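You operate a simulated robot arm through the tools that you are given. There is no shell and no other tool.

You run a simulated robot arm. Do the job below in one go: nothing can be reset, and whatever is moved stays where it is left.

## Task
Uncap, filter and pour the beige wrapped mould; tip the rest into the orange tray.
Fine: cap onto brick 2; the cream filter goes in the pour cup before the pour; use the yellow ladle and put it back; spill nothing; the other moulds and the black tray stay empty; the mould and the other filter stay. Set down upright: yellow ladle.

The check looks at the end state, three seconds after you hand in, the way a careful person would. Anything else that was tipped, shoved, dropped, spilled or broken makes it a failure. A push-on lid holds only when it is set on centred and level and pressed home; a screw cap is set on level and turned clockwise until tight.

## Robot
A 6-joint arm with a two-finger parallel gripper, fixed in place. Base frame: the origin is on the floor under the middle of its stand, x ahead of it, y to its left, z up. Lengths are in m, angles in degrees, forces in N, time in s.
It reaches about 1.313 m from its shoulder. Its first joint turns from -166.0 to 166.0 degrees. Payload 3.43 kg.
The TCP is the grasp point between the finger pads, 0.034 m short of the fingertips. In the tool frame z runs along the fingers and y along their closing line. Largest opening 0.128 m; finger width 0.024, thickness 0.012; the body of the gripper, 0.048 by 0.13 m, starts 0.096 m behind the TCP.
Orientation is that of the tool frame in the base frame, as [roll, pitch, yaw] about the fixed x, y, z axes, in that order (R = Rz(yaw) Ry(pitch) Rx(roll)). With the fingers straight down and closing along the base's y, the tool's x points along the base's -x, its y along +y and its z along -z.

## Interface
- The arm moves only by the tool drive_tool. Its argument "increments" is a list of rows, each a list of 7 numbers: the shift along the tool's x, y, z in units of 40 mm (1.0 is 40 mm), then the turn, a rotation vector about the tool's x, y, z in units of 8 degrees (1.0 is 8 degrees), then the opening, from 0 (shut) to 1 (fully open). In form: [[tx, ty, tz, wx, wy, wz, hand], ...]. A call has 1 to 20 rows; each row shifts and turns the commanded pose from where the row before left it, along the tool's axes as they then stand. A call with a number of a shift or a turn outside -1 to 1 is refused whole. Each row takes 0.2 s and may step no farther than 0.05 m and 8.6 degrees from the row before; otherwise, or with a gripper value out of range, the whole call is refused. Where a pose cannot be reached the arm comes as near as it can. A force on the tool above 40 N (or 10 N above the force at the start of the call, whichever is more), or a blocked arm, ends the call early, and 0.2 s more pass. The fingers move at their own pace (about 0.153 m/s each) and stop on an object; they squeeze with about 23 N. The grip force told is the motor's: it shows also when the fingers shut on nothing. Time passes only in rows, and 0.2 s behind the last, so rows that do not move let the fingers close. The reply holds the time, the measured pose of the TCP, the force on the tool along the base axes, the opening and the grip force, in the units named above and with some noise, with the torque about the TCP (base axes, N m) and any sound that the robot's microphone picked up.
- Cameras (640 x 400 px; columns grow to the right, rows downward): "scene" is fixed at [0.0486, 0.5082, 1.3115]; the picture's right is [0.09, -1.00, 0.00], its down [-0.77, -0.07, -0.64] and it looks along [0.64, 0.06, -0.77] (base axes); focal length 244 px, centre (320, 200). "wrist" rides on the gripper at [0.076, -0.011, -0.16] in the tool frame; the picture's right is [0.15, 0.99, 0.00], its down [-0.88, 0.13, -0.46] and it looks along [-0.45, 0.07, 0.89] (tool axes); focal length 234 px, centre (320, 200). There is no depth. A picture from a camera that has moved, and an enlarged one, comes with that camera's place and axes in the base frame and with its lens. The place of the scene camera against the robot may be out by one fixed shift of up to 0.018 m in any direction.
- get_image(camera): a new picture of that camera. The clock stands still meanwhile.
- enlarge(camera, box): a new picture of the part [left, top, right, bottom] of that camera's present view, enlarged. The clock stands still meanwhile.
- sign_off(): hands the job in; it is judged then, once.

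Places have to be worked out from the pictures, the camera data and where the tool is seen. Open the gripper and draw the arm clear of the work before you hand the job in, unless the task says otherwise.

The tools are called after "Emit:" by a JSON object that holds its "api" and its "payload". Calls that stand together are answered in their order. drive_tool: Moves the arm, as the interface text tells. Its arguments: {"type":"object","properties":{"increments":{"type":"array","items":{"type":"array","items":{"type":"number"}}}},"required":["increments"]} The other tools are called the same way: get_image (camera) takes a picture; enlarge (camera, box) takes an enlarged picture of a part of a camera's view; sign_off () hands the job in.

At the start:

```text
clock: 0.0
ee_pos: [0.3856, 0.3821, 1.089]
tool_rot: [-180.0, -0.1, 180.0]
contact_force: [0.5, 0.5, -0.1]
torque: [-0.02, -0.01, 0.04]
gripper_width: 0.1282
grasp_force: 0.0
```

scene: 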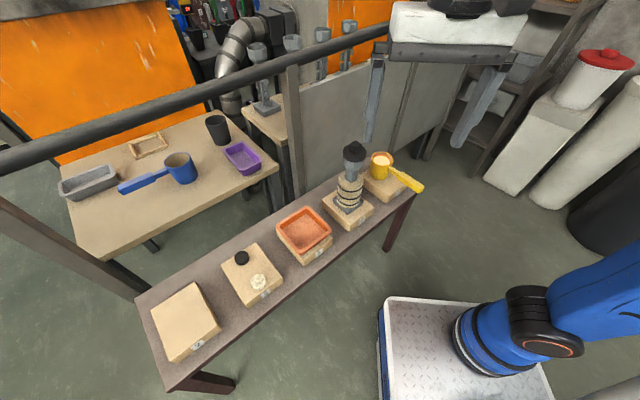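
wrist: 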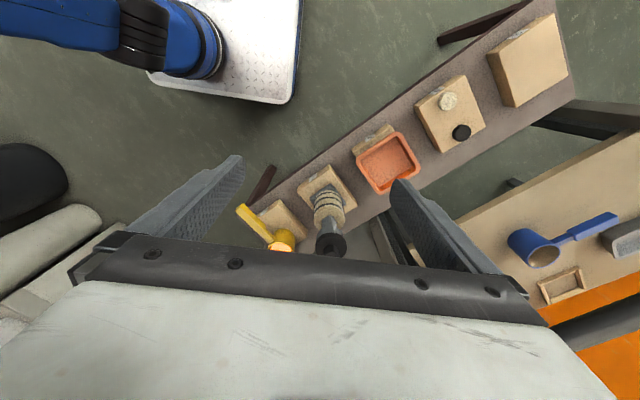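

I start by looking closely at the bench: the scene shows a row of bricks with an orange tray, a wrapped mould with a black cap, and the yellow ladle. I enlarge these parts.

Emit:
{"api": "enlarge", "payload": {"camera": "scene", "box": [270, 130, 430, 270]}}

Emit:
{"api": "enlarge", "payload": {"camera": "scene", "box": [140, 210, 340, 370]}}

Emit:
{"api": "enlarge", "payload": {"camera": "scene", "box": [50, 100, 290, 250]}}

Emit:
{"api": "enlarge", "payload": {"camera": "scene", "box": [230, 20, 390, 140]}}

Emit:
{"api": "enlarge", "payload": {"camera": "wrist", "box": [220, 130, 440, 260]}}

Emit:
{"api": "enlarge", "payload": {"camera": "wrist", "box": [400, 10, 600, 160]}}

```text
2.86 times, centred on (350, 200) of scene
camera zoom: at [0.0486, 0.5082, 1.3115], right [0.09, -1.0, 0.0], down [-0.77, -0.07, -0.64], along [0.64, 0.06, -0.77], focal length 697 px, centre (234, 200)
```

zoom: 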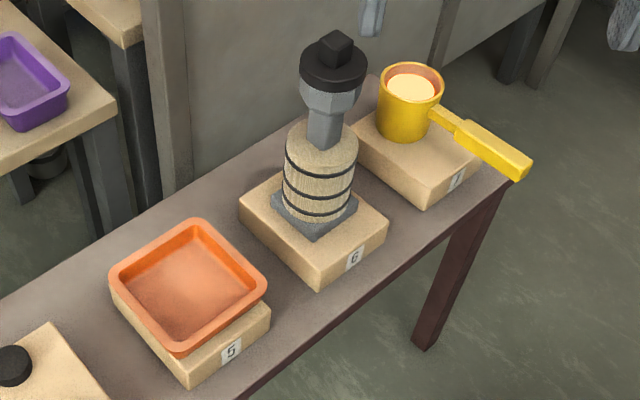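

```text
2.50 times, centred on (240, 290) of scene
camera zoom: at [0.0486, 0.5082, 1.3115], right [0.09, -1.0, 0.0], down [-0.77, -0.07, -0.64], along [0.64, 0.06, -0.77], focal length 610 px, centre (520, -25)
```

zoom: 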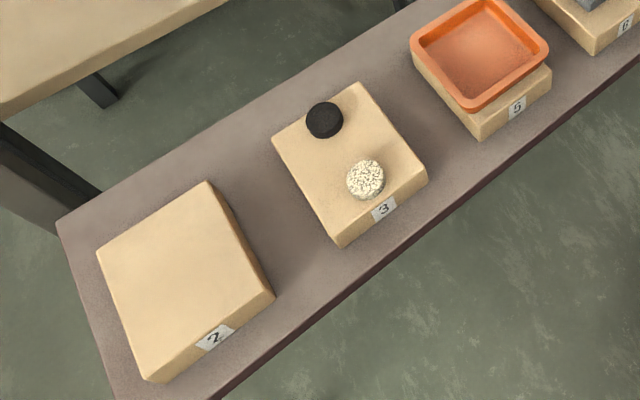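

```text
2.67 times, centred on (170, 175) of scene
camera zoom: at [0.0486, 0.5082, 1.3115], right [0.09, -1.0, 0.0], down [-0.77, -0.07, -0.64], along [0.64, 0.06, -0.77], focal length 651 px, centre (720, 267)
```

zoom: 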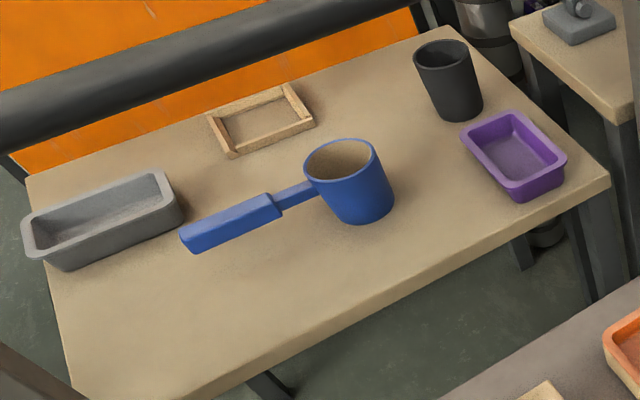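

```text
3.33 times, centred on (310, 80) of scene
camera zoom: at [0.0486, 0.5082, 1.3115], right [0.09, -1.0, 0.0], down [-0.77, -0.07, -0.64], along [0.64, 0.06, -0.77], focal length 814 px, centre (353, 600)
```

zoom: 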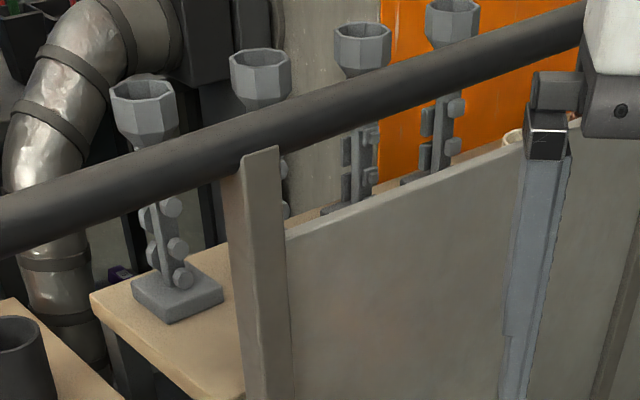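

```text
2.91 times, centred on (330, 195) of wrist
camera zoom: at [0.3114, 0.3716, 1.2506], right [-0.15, 0.99, 0.0], down [0.88, 0.13, 0.46], along [0.45, 0.07, -0.89], focal length 681 px, centre (291, 214)
```

zoom: 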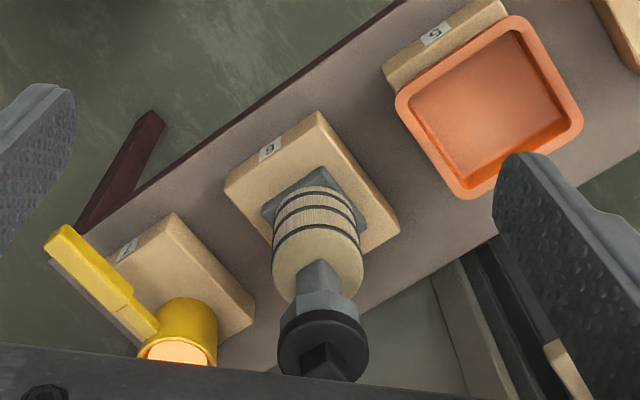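

```text
2.67 times, centred on (500, 85) of wrist
camera zoom: at [0.3114, 0.3716, 1.2506], right [-0.15, 0.99, 0.0], down [0.88, 0.13, 0.46], along [0.45, 0.07, -0.89], focal length 624 px, centre (-160, 507)
```

zoom: 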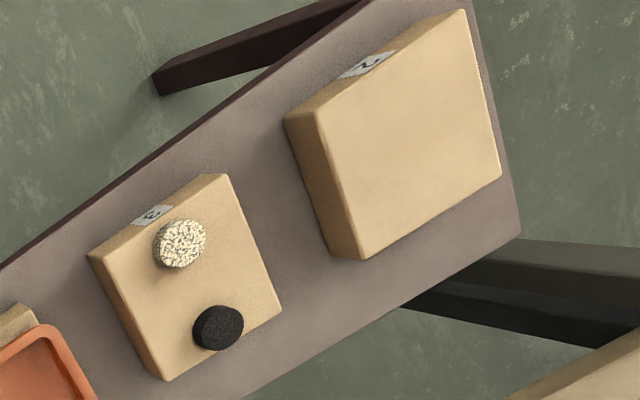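

The mould (brick 6) with a square-knobbed cap is near (0.66, 0.46), ladle (brick 1) with glowing metal beyond it, the cream filter on brick 3, and brick 2 is empty. I move the wrist camera closer to the mould, staying high, for better measuring.

Emit:
{"api": "drive_tool", "payload": {"increments": [[-0.78, 0.32, 0.5, 0, 0, 0, 1], [-0.78, 0.32, 0.5, 0, 0, 0, 1], [-0.78, 0.32, 0.5, 0, 0, 0, 1], [-0.5, 0.32, 0.5, 0, 0, 0, 1]]}}

Emit:
{"api": "get_image", "payload": {"camera": "wrist"}}

Emit:
{"api": "get_image", "payload": {"camera": "scene"}}

```text
clock: 1.0
ee_pos: [0.4995, 0.4328, 1.0106]
tool_rot: [179.9, 0.1, -180.0]
contact_force: [-0.9, 0.3, 0.3]
torque: [0.01, -0.03, 0.01]
gripper_width: 0.1278
grasp_force: 0.0
```

```text
taken
camera wrist: at [0.425, 0.4224, 1.1708], right [-0.15, 0.99, 0.0], down [0.88, 0.13, 0.46], along [0.45, 0.07, -0.89], focal length 234 px, centre (320, 200)
```

wrist: 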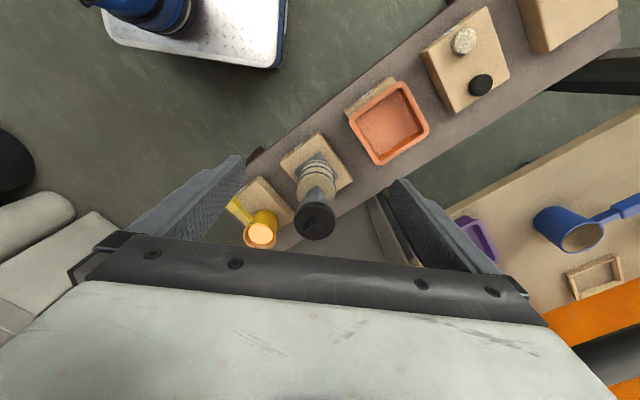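

```text
taken
```

scene: 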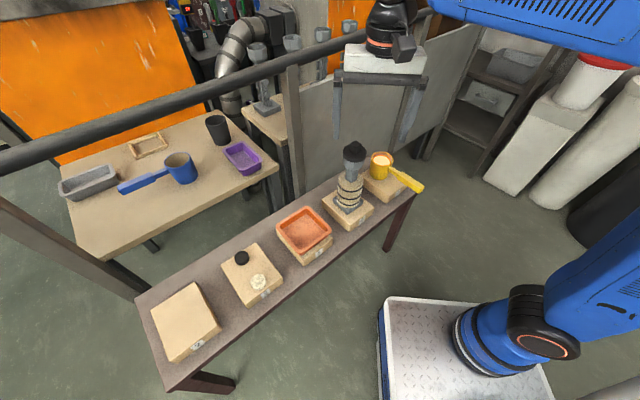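

The wrist camera is now closer; I enlarge the mould and ladle areas for measuring.

Emit:
{"api": "enlarge", "payload": {"camera": "wrist", "box": [220, 120, 380, 250]}}

Emit:
{"api": "enlarge", "payload": {"camera": "wrist", "box": [340, 0, 620, 170]}}

```text
3.08 times, centred on (300, 185) of wrist
camera zoom: at [0.425, 0.4224, 1.1708], right [-0.15, 0.99, 0.0], down [0.88, 0.13, 0.46], along [0.45, 0.07, -0.89], focal length 720 px, centre (382, 246)
```

zoom: 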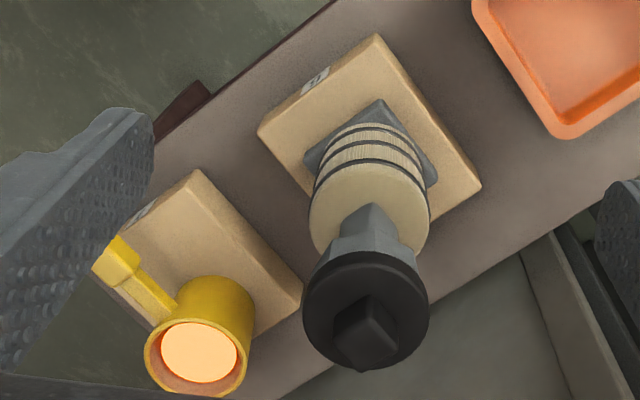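

```text
2.29 times, centred on (480, 85) of wrist
camera zoom: at [0.425, 0.4224, 1.1708], right [-0.15, 0.99, 0.0], down [0.88, 0.13, 0.46], along [0.45, 0.07, -0.89], focal length 535 px, centre (-46, 463)
```

zoom: 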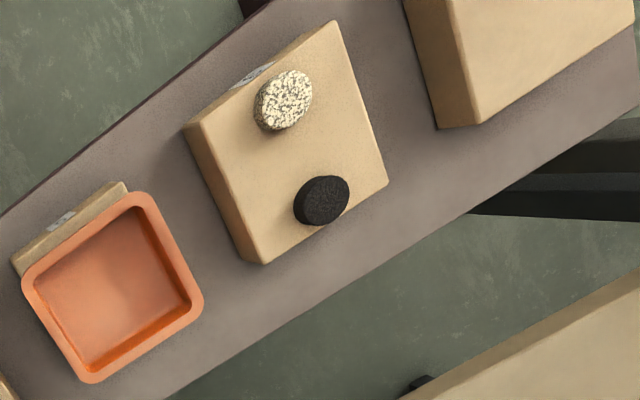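

Estimates so far: cap about (0.66, 0.45, 0.8), ladle cup about (0.82, 0.32), handle pointing back toward the robot. I move further forward, still above everything, to see the cap and fence clearly.

Emit:
{"api": "drive_tool", "payload": {"increments": [[-0.83, 0.17, 0.2, 0, 0, 0, 1], [-0.83, 0.17, 0.2, 0, 0, 0, 1], [-0.83, 0.17, 0.2, 0, 0, 0, 1]]}}

Emit:
{"api": "get_image", "payload": {"camera": "wrist"}}

Emit:
{"api": "enlarge", "payload": {"camera": "wrist", "box": [240, 120, 400, 240]}}

Emit:
{"api": "get_image", "payload": {"camera": "scene"}}

```text
clock: 1.8
ee_pos: [0.5996, 0.4538, 0.9887]
tool_rot: [180.0, 0.0, -180.0]
contact_force: [-0.5, -0.7, 0.9]
torque: [0.05, 0.0, 0.01]
gripper_width: 0.128
grasp_force: 0.0
```

```text
taken
camera wrist: at [0.5249, 0.4436, 1.1474], right [-0.15, 0.99, 0.0], down [0.88, 0.13, 0.46], along [0.45, 0.07, -0.89], focal length 234 px, centre (320, 200)
```

wrist: 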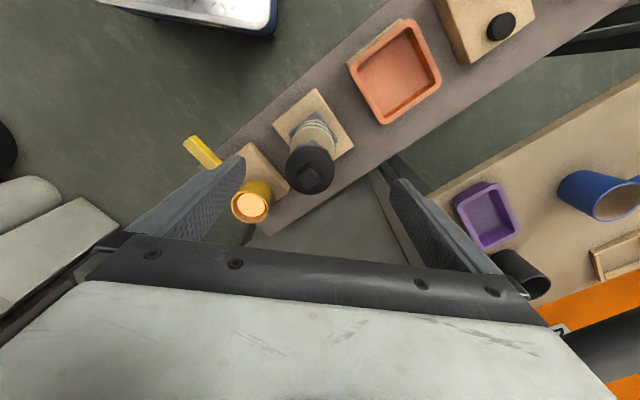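

```text
3.33 times, centred on (320, 180) of wrist
camera zoom: at [0.5249, 0.4436, 1.1474], right [-0.15, 0.99, 0.0], down [0.88, 0.13, 0.46], along [0.45, 0.07, -0.89], focal length 781 px, centre (320, 267)
```

zoom: 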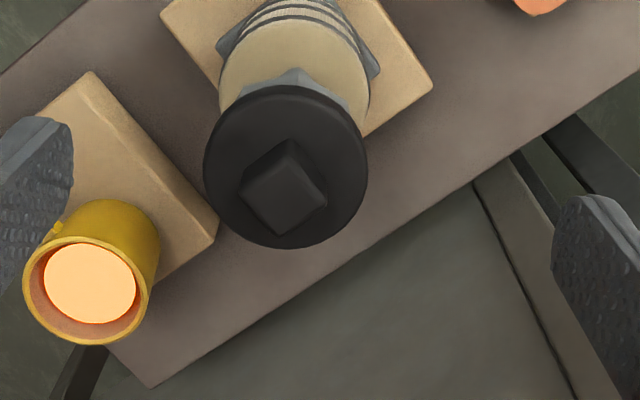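

```text
taken
```

scene: 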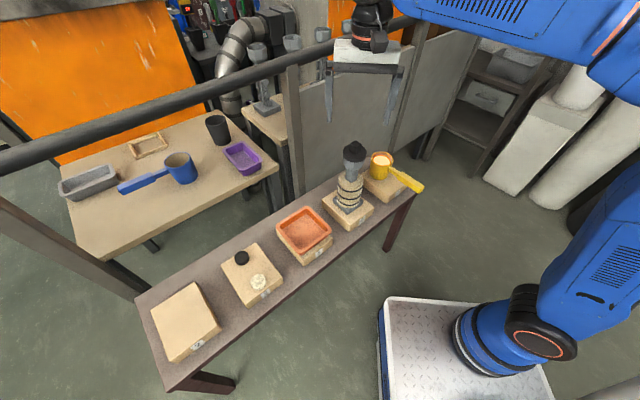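

Cap disc triangulates to roughly (0.644, 0.447, 0.82). I enlarge the cap more tightly to find the knob's orientation.

Emit:
{"api": "enlarge", "payload": {"camera": "wrist", "box": [275, 135, 345, 205]}}

Emit:
{"api": "enlarge", "payload": {"camera": "scene", "box": [315, 130, 395, 220]}}

Emit:
{"api": "enlarge", "payload": {"camera": "scene", "box": [355, 140, 435, 205]}}

```text
5.71 times, centred on (310, 170) of wrist
camera zoom: at [0.5249, 0.4436, 1.1474], right [-0.15, 0.99, 0.0], down [0.88, 0.13, 0.46], along [0.45, 0.07, -0.89], focal length 1338 px, centre (377, 371)
```

zoom: 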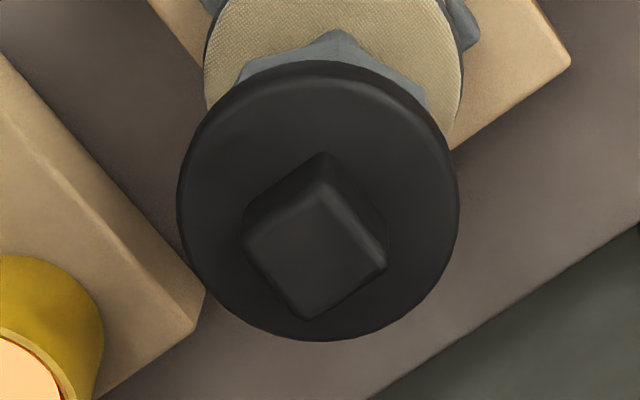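

```text
4.44 times, centred on (355, 175) of scene
camera zoom: at [0.0486, 0.5082, 1.3115], right [0.09, -1.0, 0.0], down [-0.77, -0.07, -0.64], along [0.64, 0.06, -0.77], focal length 1085 px, centre (164, 311)
```

zoom: 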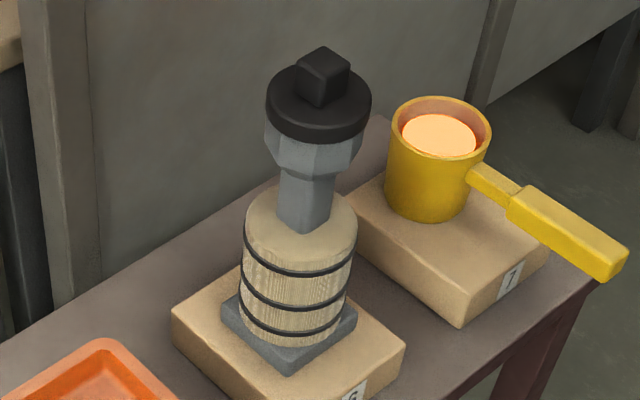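

```text
6.15 times, centred on (395, 172) of scene
camera zoom: at [0.0486, 0.5082, 1.3115], right [0.09, -1.0, 0.0], down [-0.77, -0.07, -0.64], along [0.64, 0.06, -0.77], focal length 1502 px, centre (-142, 369)
```

zoom: 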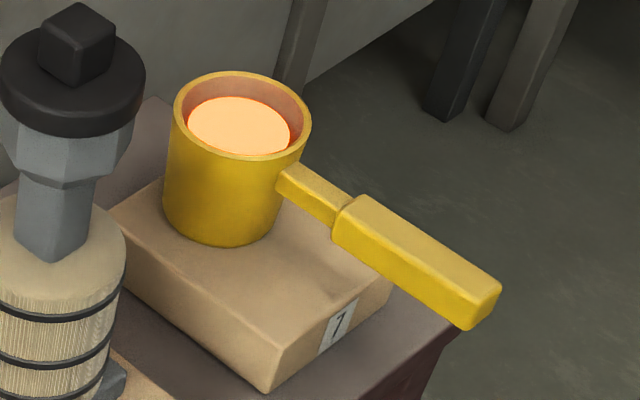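

The knob top is at about (0.645, 0.447, 0.853), its sides at about 43° bearing. I turn the gripper 43° so the pads align with the knob, and centre above it at z≈0.93.

Emit:
{"api": "drive_tool", "payload": {"increments": [[0, 0, 0, 0, 0, -0.896, 1], [0, 0, 0, 0, 0, -0.896, 1], [0, 0, 0, 0, 0, -0.896, 1], [0, 0, 0, 0, 0, -0.896, 1], [0, 0, 0, 0, 0, -0.896, 1], [0, 0, 0, 0, 0, -0.896, 1], [-0.357, -0.45, 0.4, 0, 0, 0, 1], [-0.357, -0.45, 0.4, 0, 0, 0, 1], [0, 0, 0.6, 0, 0, 0, 1], [0, 0, 0, 0, 0, 0, 1]]}}

Emit:
{"api": "get_image", "payload": {"camera": "wrist"}}

Emit:
{"api": "get_image", "payload": {"camera": "scene"}}

```text
clock: 4.0
ee_pos: [0.644, 0.4469, 0.9316]
tool_rot: [-179.9, 0.0, -136.9]
contact_force: [0.4, -0.1, -0.5]
torque: [0.0, 0.03, -0.01]
gripper_width: 0.128
grasp_force: 0.0
```

```text
taken
camera wrist: at [0.5977, 0.3882, 1.0905], right [-0.78, 0.62, 0.0], down [0.55, 0.7, 0.46], along [0.28, 0.36, -0.89], focal length 234 px, centre (320, 200)
```

wrist: 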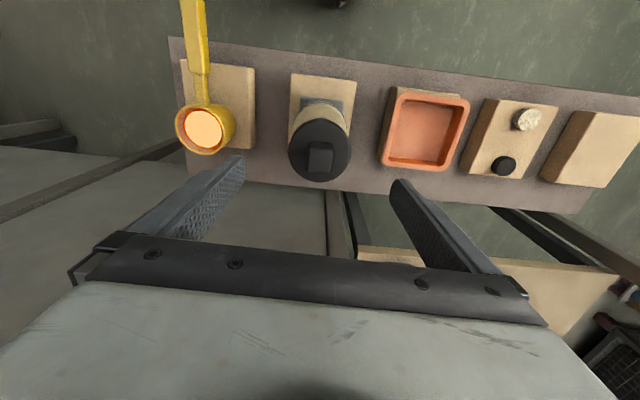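

```text
taken
```

scene: 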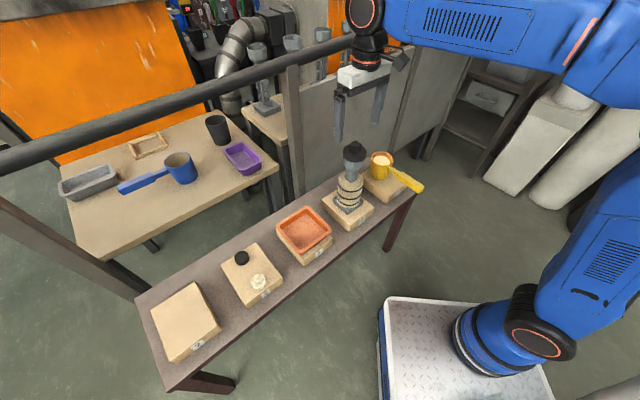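

The gripper is now aligned with the bench. I enlarge the cap to check the finger centring over the knob, plus the other bricks for measuring.

Emit:
{"api": "enlarge", "payload": {"camera": "wrist", "box": [270, 100, 370, 200]}}

Emit:
{"api": "enlarge", "payload": {"camera": "wrist", "box": [370, 70, 640, 220]}}

Emit:
{"api": "enlarge", "payload": {"camera": "wrist", "box": [150, 0, 290, 170]}}

```text
4.00 times, centred on (320, 150) of wrist
camera zoom: at [0.5977, 0.3882, 1.0905], right [-0.78, 0.62, 0.0], down [0.55, 0.7, 0.46], along [0.28, 0.36, -0.89], focal length 937 px, centre (320, 400)
```

zoom: 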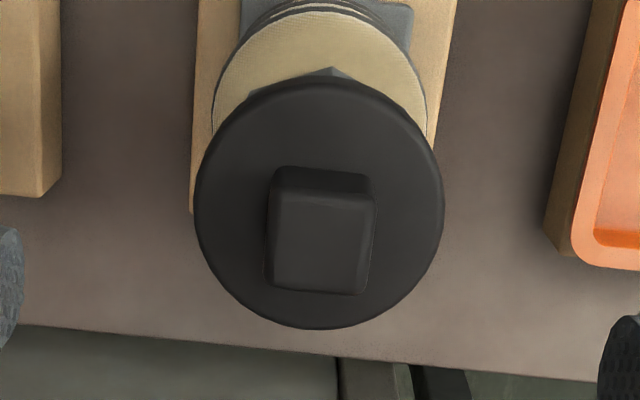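

```text
2.37 times, centred on (505, 145) of wrist
camera zoom: at [0.5977, 0.3882, 1.0905], right [-0.78, 0.62, 0.0], down [0.55, 0.7, 0.46], along [0.28, 0.36, -0.89], focal length 555 px, centre (-118, 330)
```

zoom: 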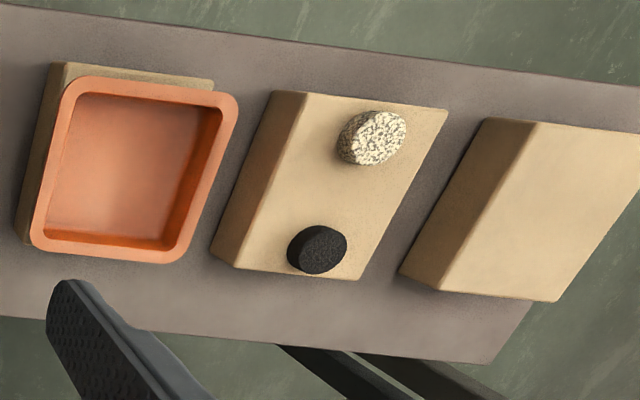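

```text
2.35 times, centred on (220, 85) of wrist
camera zoom: at [0.5977, 0.3882, 1.0905], right [-0.78, 0.62, 0.0], down [0.55, 0.7, 0.46], along [0.28, 0.36, -0.89], focal length 551 px, centre (555, 471)
```

zoom: 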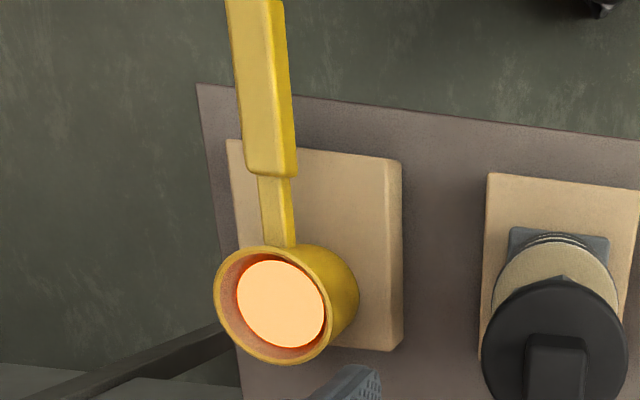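

Finger centre and knob agree within 1 mm; the knob looks a couple of degrees more rotated, so I add 2° and descend to about z 0.868, then look again.

Emit:
{"api": "drive_tool", "payload": {"increments": [[0, 0, 0.6, 0, 0, -0.3, 1], [0, 0, 0.6, 0, 0, 0, 0.7], [0, 0, 0.38, 0, 0, 0, 0.5], [0, 0, 0, 0, 0, 0, 0.5]]}}

Emit:
{"api": "get_image", "payload": {"camera": "wrist"}}

Emit:
{"api": "enlarge", "payload": {"camera": "wrist", "box": [260, 110, 380, 220]}}

Emit:
{"api": "enlarge", "payload": {"camera": "scene", "box": [310, 60, 410, 220]}}

```text
clock: 5.0
ee_pos: [0.645, 0.448, 0.8676]
tool_rot: [-180.0, 0.0, -134.6]
contact_force: [0.7, 0.4, 0.1]
torque: [0.01, -0.02, -0.01]
gripper_width: 0.0641
grasp_force: 0.0
```

```text
taken
camera wrist: at [0.6007, 0.3858, 1.0269], right [-0.81, 0.59, 0.0], down [0.53, 0.72, 0.46], along [0.27, 0.37, -0.89], focal length 234 px, centre (320, 200)
```

wrist: 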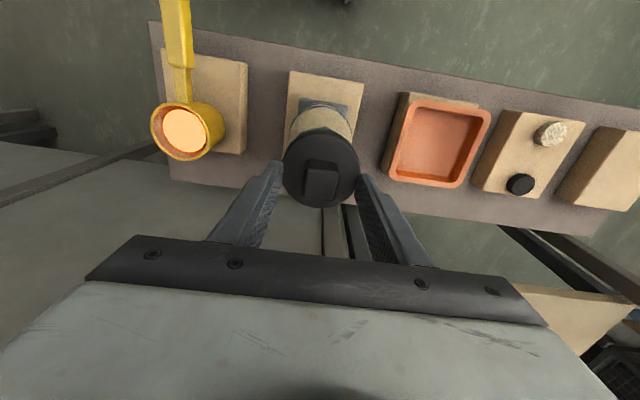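

```text
3.64 times, centred on (320, 165) of wrist
camera zoom: at [0.6007, 0.3858, 1.0269], right [-0.81, 0.59, 0.0], down [0.53, 0.72, 0.46], along [0.27, 0.37, -0.89], focal length 852 px, centre (320, 327)
```

zoom: 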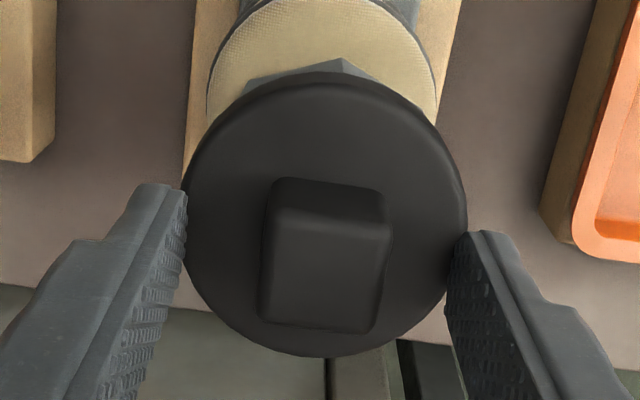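

```text
2.50 times, centred on (360, 140) of scene
camera zoom: at [0.0486, 0.5082, 1.3115], right [0.09, -1.0, 0.0], down [-0.77, -0.07, -0.64], along [0.64, 0.06, -0.77], focal length 610 px, centre (220, 350)
```

zoom: 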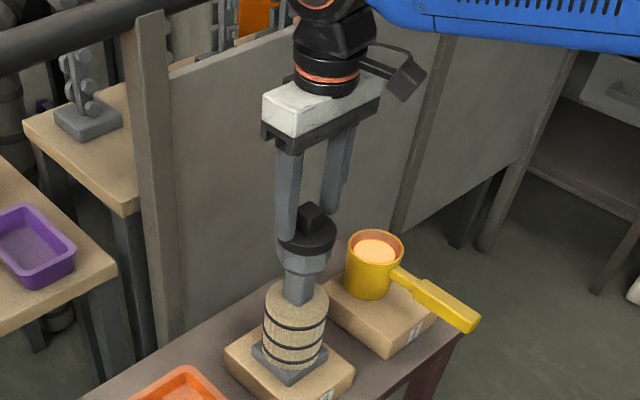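

Alignment of knob and pads now looks good, no contact yet. I lower 6 mm and close on the knob.

Emit:
{"api": "drive_tool", "payload": {"increments": [[0, 0, 0.15, 0, 0, 0, 0.5], [0, 0, 0, 0, 0, 0, 0.3], [0, 0, 0, 0, 0, 0, 0.1], [0, 0, 0, 0, 0, 0, 0.0], [0, 0, 0, 0, 0, 0, 0.0]]}}

Emit:
{"api": "enlarge", "payload": {"camera": "wrist", "box": [260, 110, 380, 220]}}

```text
clock: 5.6
ee_pos: [0.6452, 0.4461, 0.8662]
tool_rot: [-180.0, 0.5, -134.5]
contact_force: [-3.2, 1.5, 11.3]
torque: [0.15, 0.34, 0.02]
gripper_width: 0.0402
grasp_force: 1.6
stopped in row 2: the force on the tool passed its limit at 42 N (the readings are from after the stop); the commanded pose is now the measured one
```

```text
3.64 times, centred on (320, 165) of wrist
camera zoom: at [0.5999, 0.3841, 1.0249], right [-0.81, 0.59, 0.0], down [0.52, 0.72, 0.46], along [0.27, 0.37, -0.89], focal length 852 px, centre (320, 327)
```

zoom: 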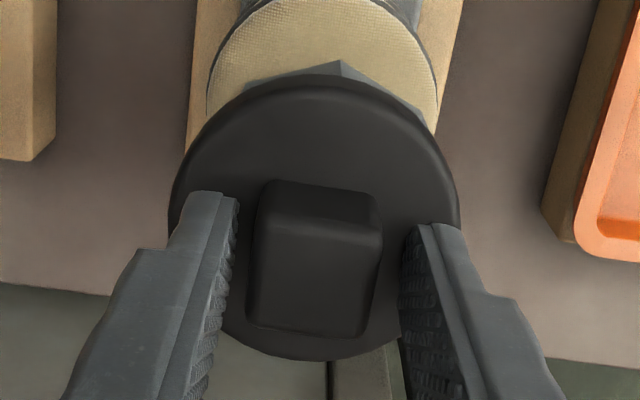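

The fingertips touched the disc at z≈0.832, so the disc top is higher than thought. I back up 4 mm and then close slowly.

Emit:
{"api": "drive_tool", "payload": {"increments": [[0, 0, -0.1, 0, 0, 0, 0.35], [0, 0, 0, 0, 0, 0, 0.35]]}}

Emit:
{"api": "enlarge", "payload": {"camera": "wrist", "box": [260, 110, 380, 220]}}

Emit:
{"api": "enlarge", "payload": {"camera": "scene", "box": [310, 60, 410, 220]}}

```text
clock: 6.2
ee_pos: [0.6457, 0.4453, 0.8684]
tool_rot: [179.9, 0.3, -134.5]
contact_force: [-0.5, -0.3, 0.7]
torque: [0.02, 0.0, 0.03]
gripper_width: 0.0448
grasp_force: 0.0
```

```text
3.64 times, centred on (320, 165) of wrist
camera zoom: at [0.6004, 0.3845, 1.0277], right [-0.81, 0.59, 0.0], down [0.52, 0.72, 0.46], along [0.27, 0.37, -0.89], focal length 852 px, centre (320, 327)
```

zoom: 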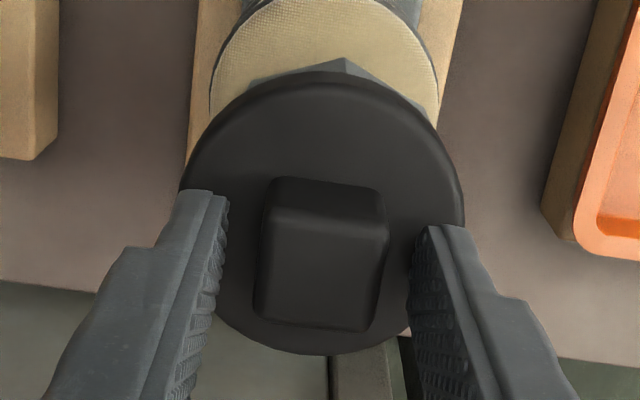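

```text
2.50 times, centred on (360, 140) of scene
camera zoom: at [0.0486, 0.5082, 1.3115], right [0.09, -1.0, 0.0], down [-0.77, -0.07, -0.64], along [0.64, 0.06, -0.77], focal length 610 px, centre (220, 350)
```

zoom: 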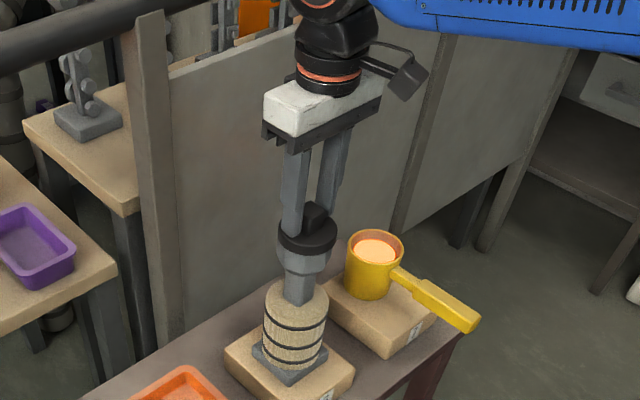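

Free of contact and the mould hasn't moved. Now I close on the knob.

Emit:
{"api": "drive_tool", "payload": {"increments": [[0, 0.025, 0, 0, 0, 0, 0.28], [0, 0, 0, 0, 0, 0, 0.2], [0, 0, 0, 0, 0, 0, 0.0], [0, 0, 0, 0, 0, 0, 0.0]]}}

Emit:
{"api": "enlarge", "payload": {"camera": "wrist", "box": [260, 110, 380, 220]}}

```text
clock: 7.2
ee_pos: [0.6443, 0.4464, 0.8689]
tool_rot: [-180.0, 0.2, -134.6]
contact_force: [-0.1, -0.4, -0.4]
torque: [0.01, 0.04, 0.02]
gripper_width: 0.0269
grasp_force: 23.1
```

```text
3.64 times, centred on (320, 165) of wrist
camera zoom: at [0.5996, 0.3852, 1.0277], right [-0.81, 0.59, 0.0], down [0.52, 0.72, 0.46], along [0.27, 0.37, -0.89], focal length 852 px, centre (320, 327)
```

zoom: 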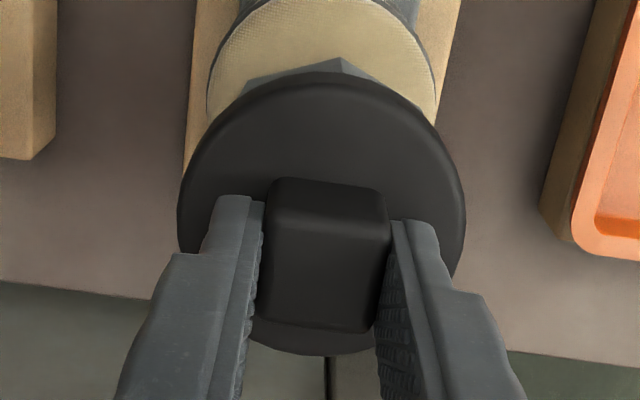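

Gripped firmly (26.9 mm, 23 N). I test with a tiny 1.5 mm lift and watch the force to learn whether it is screwed or just pushed on.

Emit:
{"api": "drive_tool", "payload": {"increments": [[0, 0, -0.04, 0, 0, 0, 0]]}}

Emit:
{"api": "enlarge", "payload": {"camera": "scene", "box": [310, 60, 410, 220]}}

```text
clock: 7.6
ee_pos: [0.6446, 0.4464, 0.8696]
tool_rot: [179.9, 0.4, -134.6]
contact_force: [0.7, -0.4, 0.3]
torque: [0.0, 0.04, 0.03]
gripper_width: 0.0272
grasp_force: 23.0
```

```text
2.50 times, centred on (360, 140) of scene
camera zoom: at [0.0486, 0.5082, 1.3115], right [0.09, -1.0, 0.0], down [-0.77, -0.07, -0.64], along [0.64, 0.06, -0.77], focal length 610 px, centre (220, 350)
```

zoom: 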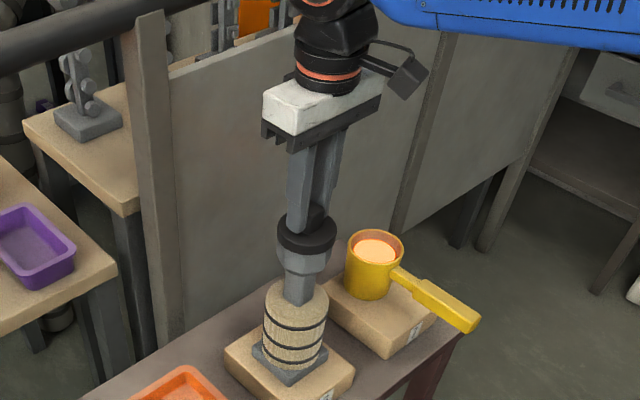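

No resistance yet. I continue with a few more small steps upward.

Emit:
{"api": "drive_tool", "payload": {"increments": [[0, 0, -0.05, 0, 0, 0, 0], [0, 0, -0.05, 0, 0, 0, 0]]}}

Emit:
{"api": "enlarge", "payload": {"camera": "wrist", "box": [260, 90, 380, 220]}}

Emit:
{"api": "enlarge", "payload": {"camera": "scene", "box": [325, 130, 385, 230]}}

```text
clock: 8.2
ee_pos: [0.6445, 0.4474, 0.8739]
tool_rot: [180.0, 0.2, -134.6]
contact_force: [0.8, 0.2, 0.3]
torque: [0.01, 0.0, -0.01]
gripper_width: 0.027
grasp_force: 23.2
```

```text
3.08 times, centred on (320, 155) of wrist
camera zoom: at [0.5997, 0.3849, 1.0334], right [-0.81, 0.59, 0.0], down [0.52, 0.72, 0.46], along [0.27, 0.37, -0.89], focal length 720 px, centre (320, 338)
```

zoom: 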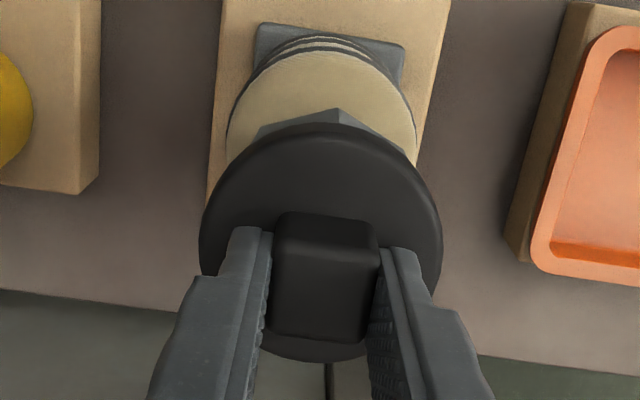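

```text
4.00 times, centred on (355, 180) of scene
camera zoom: at [0.0486, 0.5082, 1.3115], right [0.09, -1.0, 0.0], down [-0.77, -0.07, -0.64], along [0.64, 0.06, -0.77], focal length 976 px, centre (180, 280)
```

zoom: 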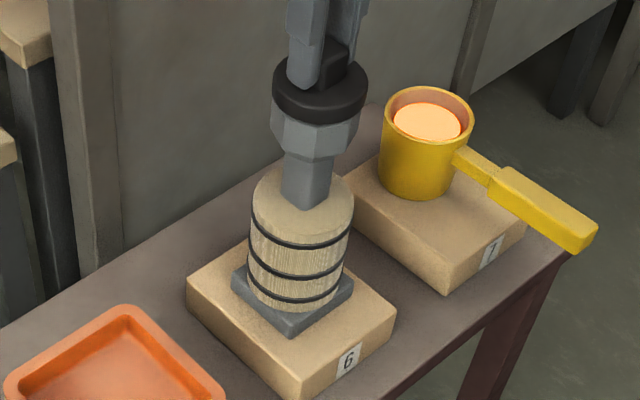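

The cap seems to come up freely with the gripper. I lift it straight up about 7 cm and check.

Emit:
{"api": "drive_tool", "payload": {"increments": [[0, 0, -0.25, 0, 0, 0, 0], [0, 0, -0.5, 0, 0, 0, 0], [0, 0, -0.5, 0, 0, 0, 0], [0, 0, -0.5, 0, 0, 0, 0]]}}

Emit:
{"api": "get_image", "payload": {"camera": "wrist"}}

Emit:
{"api": "enlarge", "payload": {"camera": "scene", "box": [310, 90, 390, 230]}}

```text
clock: 9.2
ee_pos: [0.6443, 0.4455, 0.944]
tool_rot: [-179.9, 0.2, -134.7]
contact_force: [-0.8, 1.4, -0.4]
torque: [-0.02, 0.06, 0.01]
gripper_width: 0.0
grasp_force: 22.0
```

```text
taken
camera wrist: at [0.5992, 0.3847, 1.1038], right [-0.81, 0.59, 0.0], down [0.52, 0.72, 0.46], along [0.27, 0.37, -0.89], focal length 234 px, centre (320, 200)
```

wrist: 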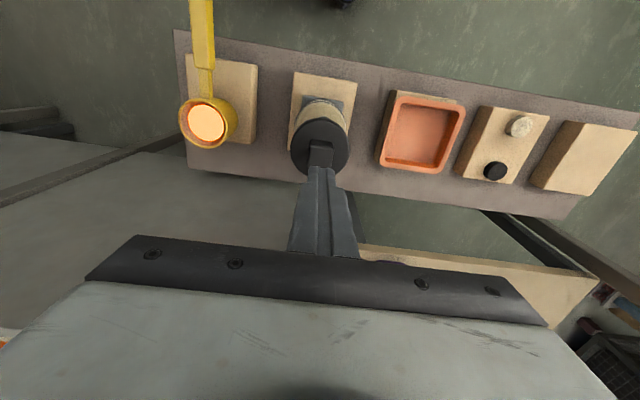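

```text
2.86 times, centred on (350, 160) of scene
camera zoom: at [0.0486, 0.5082, 1.3115], right [0.09, -1.0, 0.0], down [-0.77, -0.07, -0.64], along [0.64, 0.06, -0.77], focal length 697 px, centre (234, 314)
```

zoom: 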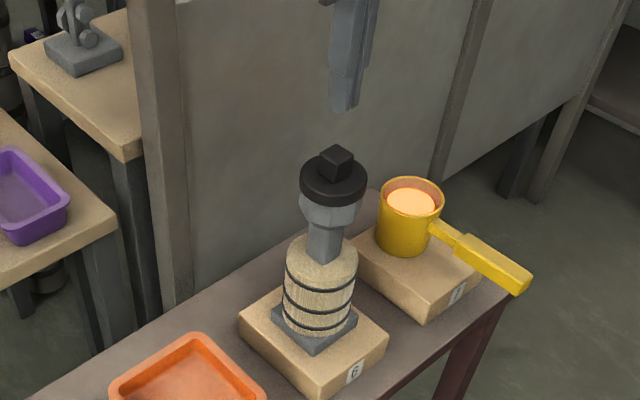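

The fingers slipped off and the cap stayed on the cup: at 5 mm lift it had risen with the fingers, so something held it after that. I reopen and enlarge the cap to see whether it is seated and level.

Emit:
{"api": "drive_tool", "payload": {"increments": [[0, 0, 0, 0, 0, 0, 0.5], [0, 0, 0, 0, 0, 0, 0.5]]}}

Emit:
{"api": "enlarge", "payload": {"camera": "wrist", "box": [270, 90, 370, 190]}}

Emit:
{"api": "enlarge", "payload": {"camera": "scene", "box": [330, 135, 380, 185]}}

```text
clock: 9.8
ee_pos: [0.6437, 0.4456, 0.9447]
tool_rot: [-179.9, 0.3, -134.6]
contact_force: [-0.1, 0.5, 0.1]
torque: [-0.02, 0.01, -0.02]
gripper_width: 0.064
grasp_force: 0.2
```

```text
4.00 times, centred on (320, 140) of wrist
camera zoom: at [0.5991, 0.3845, 1.1037], right [-0.81, 0.59, 0.0], down [0.52, 0.72, 0.46], along [0.27, 0.37, -0.89], focal length 937 px, centre (320, 440)
```

zoom: 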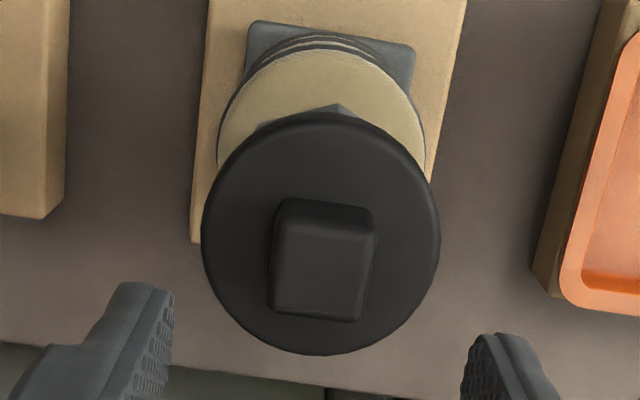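

```text
8.00 times, centred on (355, 160) of scene
camera zoom: at [0.0486, 0.5082, 1.3115], right [0.09, -1.0, 0.0], down [-0.77, -0.07, -0.64], along [0.64, 0.06, -0.77], focal length 1952 px, centre (40, 520)
```

zoom: 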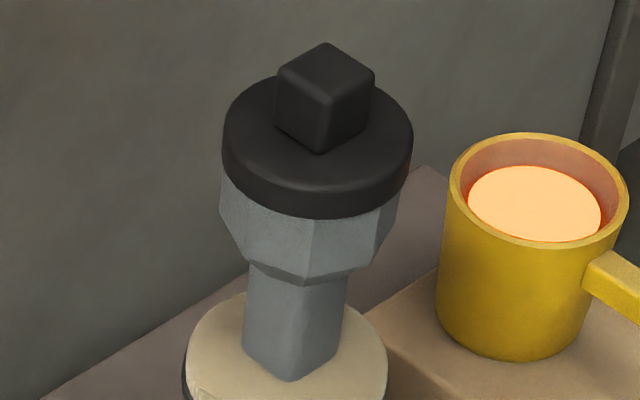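

The cap sits level on the cup. I go back down to just above the disc and regrip, then lift in small steps reading the force each time.

Emit:
{"api": "drive_tool", "payload": {"increments": [[0.05, 0, 0.8, 0, 0, 0, 0.5], [0, 0, 0.8, 0, 0, 0, 0.5], [0, 0, 0.3, 0, 0, 0, 0.4], [0, 0, 0.02, 0, 0, 0, 0.25], [0, 0, 0, 0, 0, 0, 0], [0, 0, 0, 0, 0, 0, 0]]}}

Emit:
{"api": "enlarge", "payload": {"camera": "wrist", "box": [270, 110, 370, 210]}}

```text
clock: 11.2
ee_pos: [0.6427, 0.4455, 0.8664]
tool_rot: [180.0, 0.2, -134.7]
contact_force: [-0.4, -0.2, 0.9]
torque: [-0.01, -0.01, -0.02]
gripper_width: 0.027
grasp_force: 22.9
```

```text
4.00 times, centred on (320, 160) of wrist
camera zoom: at [0.5985, 0.3836, 1.0268], right [-0.81, 0.59, 0.0], down [0.52, 0.72, 0.46], along [0.27, 0.37, -0.89], focal length 937 px, centre (320, 360)
```

zoom: 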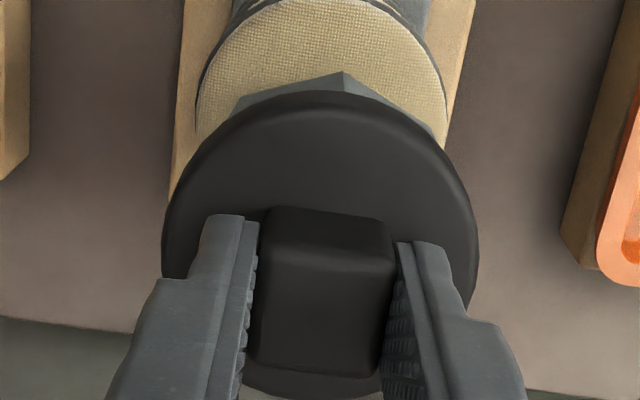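

Regripped at 27 mm. I lift 4 mm and read.

Emit:
{"api": "drive_tool", "payload": {"increments": [[0, 0, -0.1, 0, 0, 0, 0]]}}

Emit:
{"api": "enlarge", "payload": {"camera": "wrist", "box": [270, 110, 370, 210]}}

Emit:
{"api": "enlarge", "payload": {"camera": "scene", "box": [330, 135, 380, 185]}}

```text
clock: 11.6
ee_pos: [0.6442, 0.4452, 0.8725]
tool_rot: [-180.0, 0.4, -134.6]
contact_force: [-0.5, -0.6, -1.3]
torque: [-0.02, 0.0, 0.01]
gripper_width: 0.0271
grasp_force: 22.9
```

```text
4.00 times, centred on (320, 160) of wrist
camera zoom: at [0.5988, 0.3835, 1.0309], right [-0.81, 0.59, 0.0], down [0.52, 0.72, 0.46], along [0.27, 0.37, -0.89], focal length 937 px, centre (320, 360)
```

zoom: 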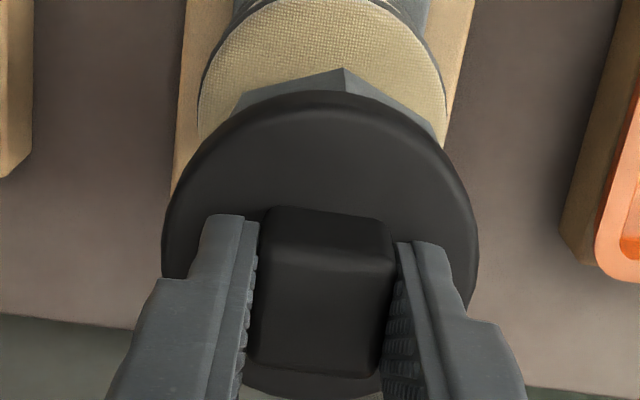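

```text
8.00 times, centred on (355, 160) of scene
camera zoom: at [0.0486, 0.5082, 1.3115], right [0.09, -1.0, 0.0], down [-0.77, -0.07, -0.64], along [0.64, 0.06, -0.77], focal length 1952 px, centre (40, 520)
```

zoom: 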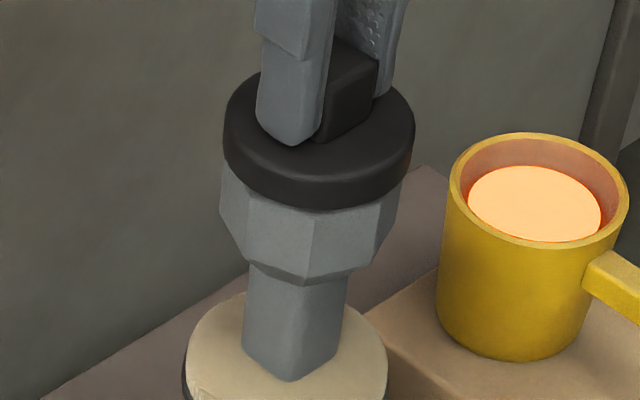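

The cap has clearly risen with the gripper while the cup stayed. I continue in small, slow steps and check.

Emit:
{"api": "drive_tool", "payload": {"increments": [[0, 0, -0.1, 0, 0, 0, 0], [0, 0, -0.1, 0, 0, 0, 0]]}}

Emit:
{"api": "enlarge", "payload": {"camera": "wrist", "box": [270, 110, 370, 210]}}

Emit:
{"api": "enlarge", "payload": {"camera": "scene", "box": [330, 135, 380, 185]}}

```text
clock: 12.2
ee_pos: [0.6442, 0.4445, 0.8797]
tool_rot: [-179.9, 0.3, -134.6]
contact_force: [-0.7, -0.9, -0.2]
torque: [-0.01, -0.01, -0.01]
gripper_width: 0.0269
grasp_force: 22.8
```

```text
4.00 times, centred on (320, 160) of wrist
camera zoom: at [0.5986, 0.3832, 1.039], right [-0.81, 0.59, 0.0], down [0.52, 0.72, 0.46], along [0.27, 0.37, -0.89], focal length 937 px, centre (320, 360)
```

zoom: 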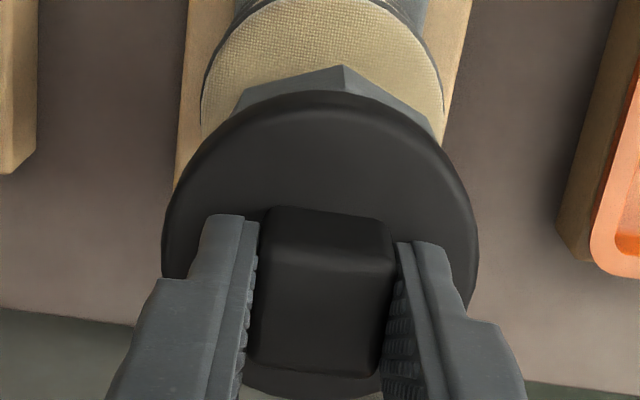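

```text
8.00 times, centred on (355, 160) of scene
camera zoom: at [0.0486, 0.5082, 1.3115], right [0.09, -1.0, 0.0], down [-0.77, -0.07, -0.64], along [0.64, 0.06, -0.77], focal length 1952 px, centre (40, 520)
```

zoom: 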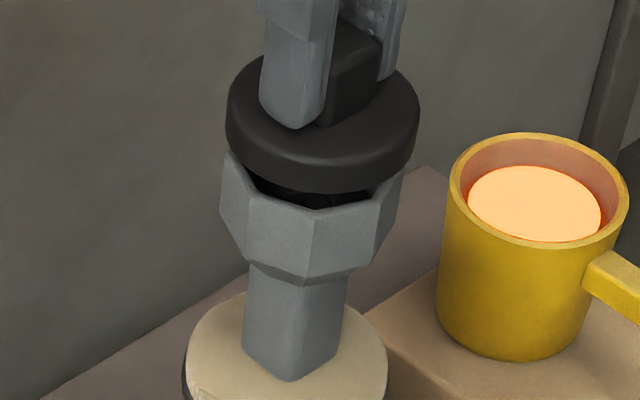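

The cap is coming free; the cup opening shows. I continue lifting gently.

Emit:
{"api": "drive_tool", "payload": {"increments": [[0, 0, -0.12, 0, 0, 0, 0], [0, 0, -0.12, 0, 0, 0, 0], [0, 0, -0.12, 0, 0, 0, 0]]}}

Emit:
{"api": "enlarge", "payload": {"camera": "wrist", "box": [270, 110, 370, 210]}}

Emit:
{"api": "enlarge", "payload": {"camera": "scene", "box": [330, 125, 380, 175]}}

```text
clock: 13.0
ee_pos: [0.6432, 0.4445, 0.8951]
tool_rot: [180.0, 0.3, -134.6]
contact_force: [0.1, -0.5, -0.4]
torque: [0.01, -0.03, 0.03]
gripper_width: 0.0273
grasp_force: 23.5
```

```text
4.00 times, centred on (320, 160) of wrist
camera zoom: at [0.5985, 0.3834, 1.0534], right [-0.81, 0.59, 0.0], down [0.52, 0.72, 0.46], along [0.27, 0.37, -0.89], focal length 937 px, centre (320, 360)
```

zoom: 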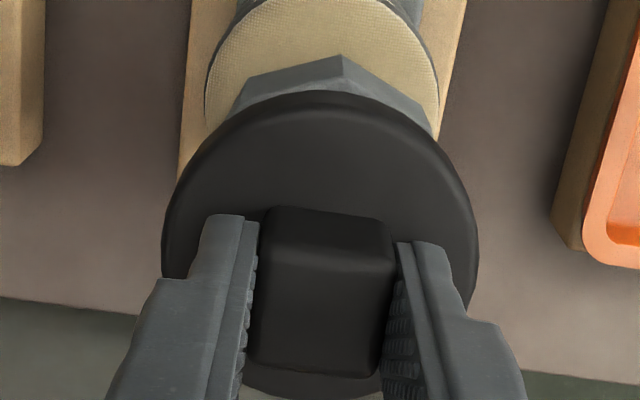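

```text
8.00 times, centred on (355, 150) of scene
camera zoom: at [0.0486, 0.5082, 1.3115], right [0.09, -1.0, 0.0], down [-0.77, -0.07, -0.64], along [0.64, 0.06, -0.77], focal length 1952 px, centre (40, 600)
```

zoom: 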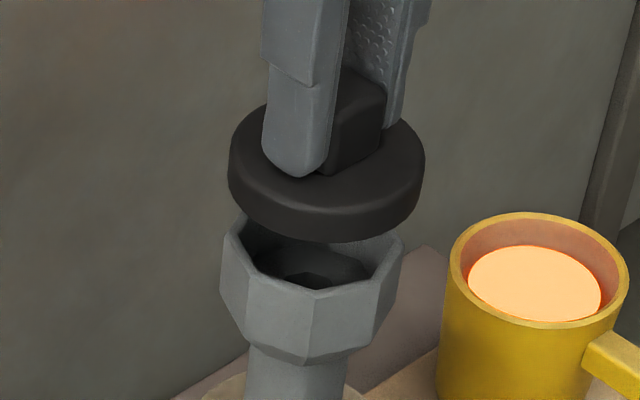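

The cap is fully off and held. I raise slightly more and start moving along the bench (tool +y) toward brick 2, gently because of the earlier slip.

Emit:
{"api": "drive_tool", "payload": {"increments": [[0, 0, -0.12, 0, 0, 0, 0], [0, 0.1, -0.12, 0, 0, 0, 0], [0, 0.15, -0.1, 0, 0, 0, 0], [0, 0.2, 0, 0, 0, 0, 0], [0, 0.25, 0, 0, 0, 0, 0], [0, 0.3, 0, 0, 0, 0, 0], [0, 0.3, 0, 0, 0, 0, 0], [0, 0.3, 0, 0, 0, 0, 0], [0, 0.2, 0, 0, 0, 0, 0], [0, 0.1, 0, 0, 0, 0, 0]]}}

Emit:
{"api": "get_image", "payload": {"camera": "wrist"}}

Emit:
{"api": "get_image", "payload": {"camera": "scene"}}

```text
clock: 15.2
ee_pos: [0.5896, 0.4993, 0.9086]
tool_rot: [-180.0, 0.3, -134.6]
contact_force: [-0.6, 0.1, 0.0]
torque: [0.01, 0.01, 0.01]
gripper_width: 0.0273
grasp_force: 22.6
```

```text
taken
camera wrist: at [0.5442, 0.4365, 1.0668], right [-0.81, 0.59, 0.0], down [0.52, 0.72, 0.46], along [0.27, 0.37, -0.89], focal length 234 px, centre (320, 200)
```

wrist: 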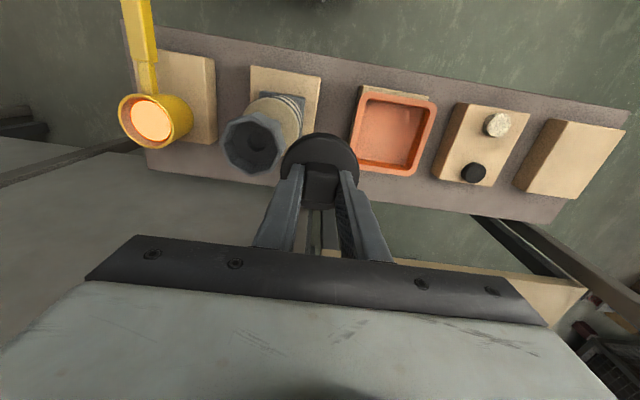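

```text
taken
```

scene: 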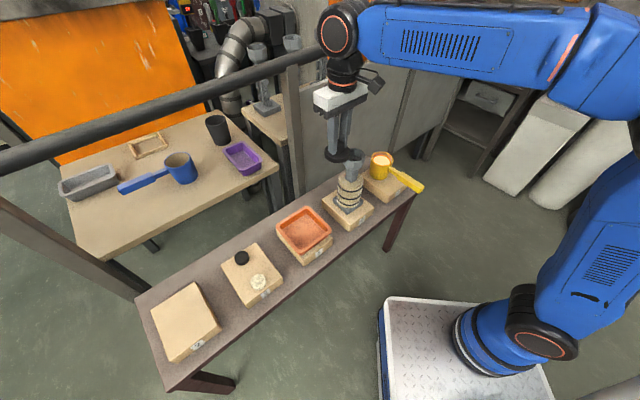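

The cap is held and level, and the cup mouth of the mould is open. I continue along the bench toward brick 2 in gentle steps.

Emit:
{"api": "drive_tool", "payload": {"increments": [[0, 0.2, 0, 0, 0, 0, 0], [0, 0.3, 0, 0, 0, 0, 0], [0, 0.4, 0, 0, 0, 0, 0], [0, 0.45, 0, 0, 0, 0, 0], [0, 0.45, 0, 0, 0, 0, 0], [0, 0.45, 0, 0, 0, 0, 0], [0, 0.45, 0, 0, 0, 0, 0], [0, 0.45, 0, 0, 0, 0, 0], [0, 0.45, 0, 0, 0, 0, 0], [0, 0.45, 0, 0, 0, 0, 0], [0, 0.45, 0, 0, 0, 0, 0], [0, 0.45, 0, 0, 0, 0, 0], [0, 0.45, 0, 0, 0, 0, 0], [0, 0.45, 0, 0, 0, 0, 0], [0, 0.4, 0, 0, 0, 0, 0], [0, 0.3, 0, 0, 0, 0, 0], [0, 0.2, 0, 0, 0, 0, 0], [0, 0.1, 0, 0, 0, 0, 0]]}}

Emit:
{"api": "get_image", "payload": {"camera": "wrist"}}

Emit:
{"api": "get_image", "payload": {"camera": "scene"}}

```text
clock: 19.0
ee_pos: [0.393, 0.691, 0.9071]
tool_rot: [-179.9, 0.3, -134.7]
contact_force: [0.2, 0.5, -0.1]
torque: [0.0, 0.01, -0.03]
gripper_width: 0.0271
grasp_force: 22.9
```

```text
taken
camera wrist: at [0.3492, 0.6297, 1.0661], right [-0.81, 0.59, 0.0], down [0.52, 0.72, 0.46], along [0.27, 0.37, -0.89], focal length 234 px, centre (320, 200)
```

wrist: 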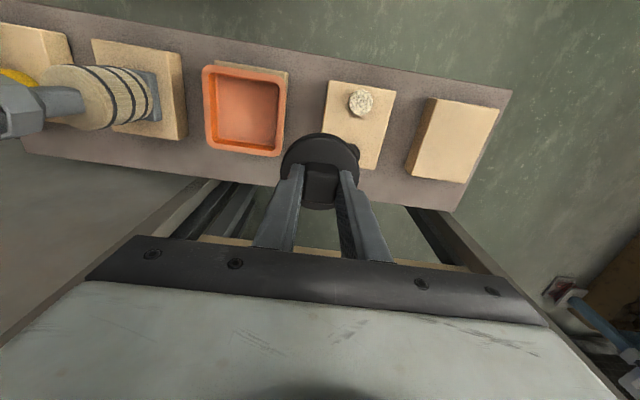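

```text
taken
```

scene: 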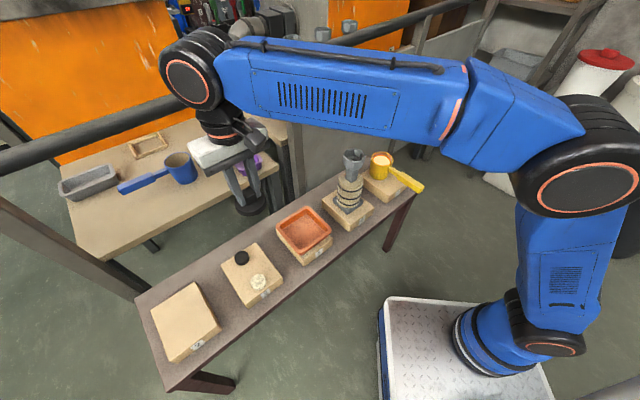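

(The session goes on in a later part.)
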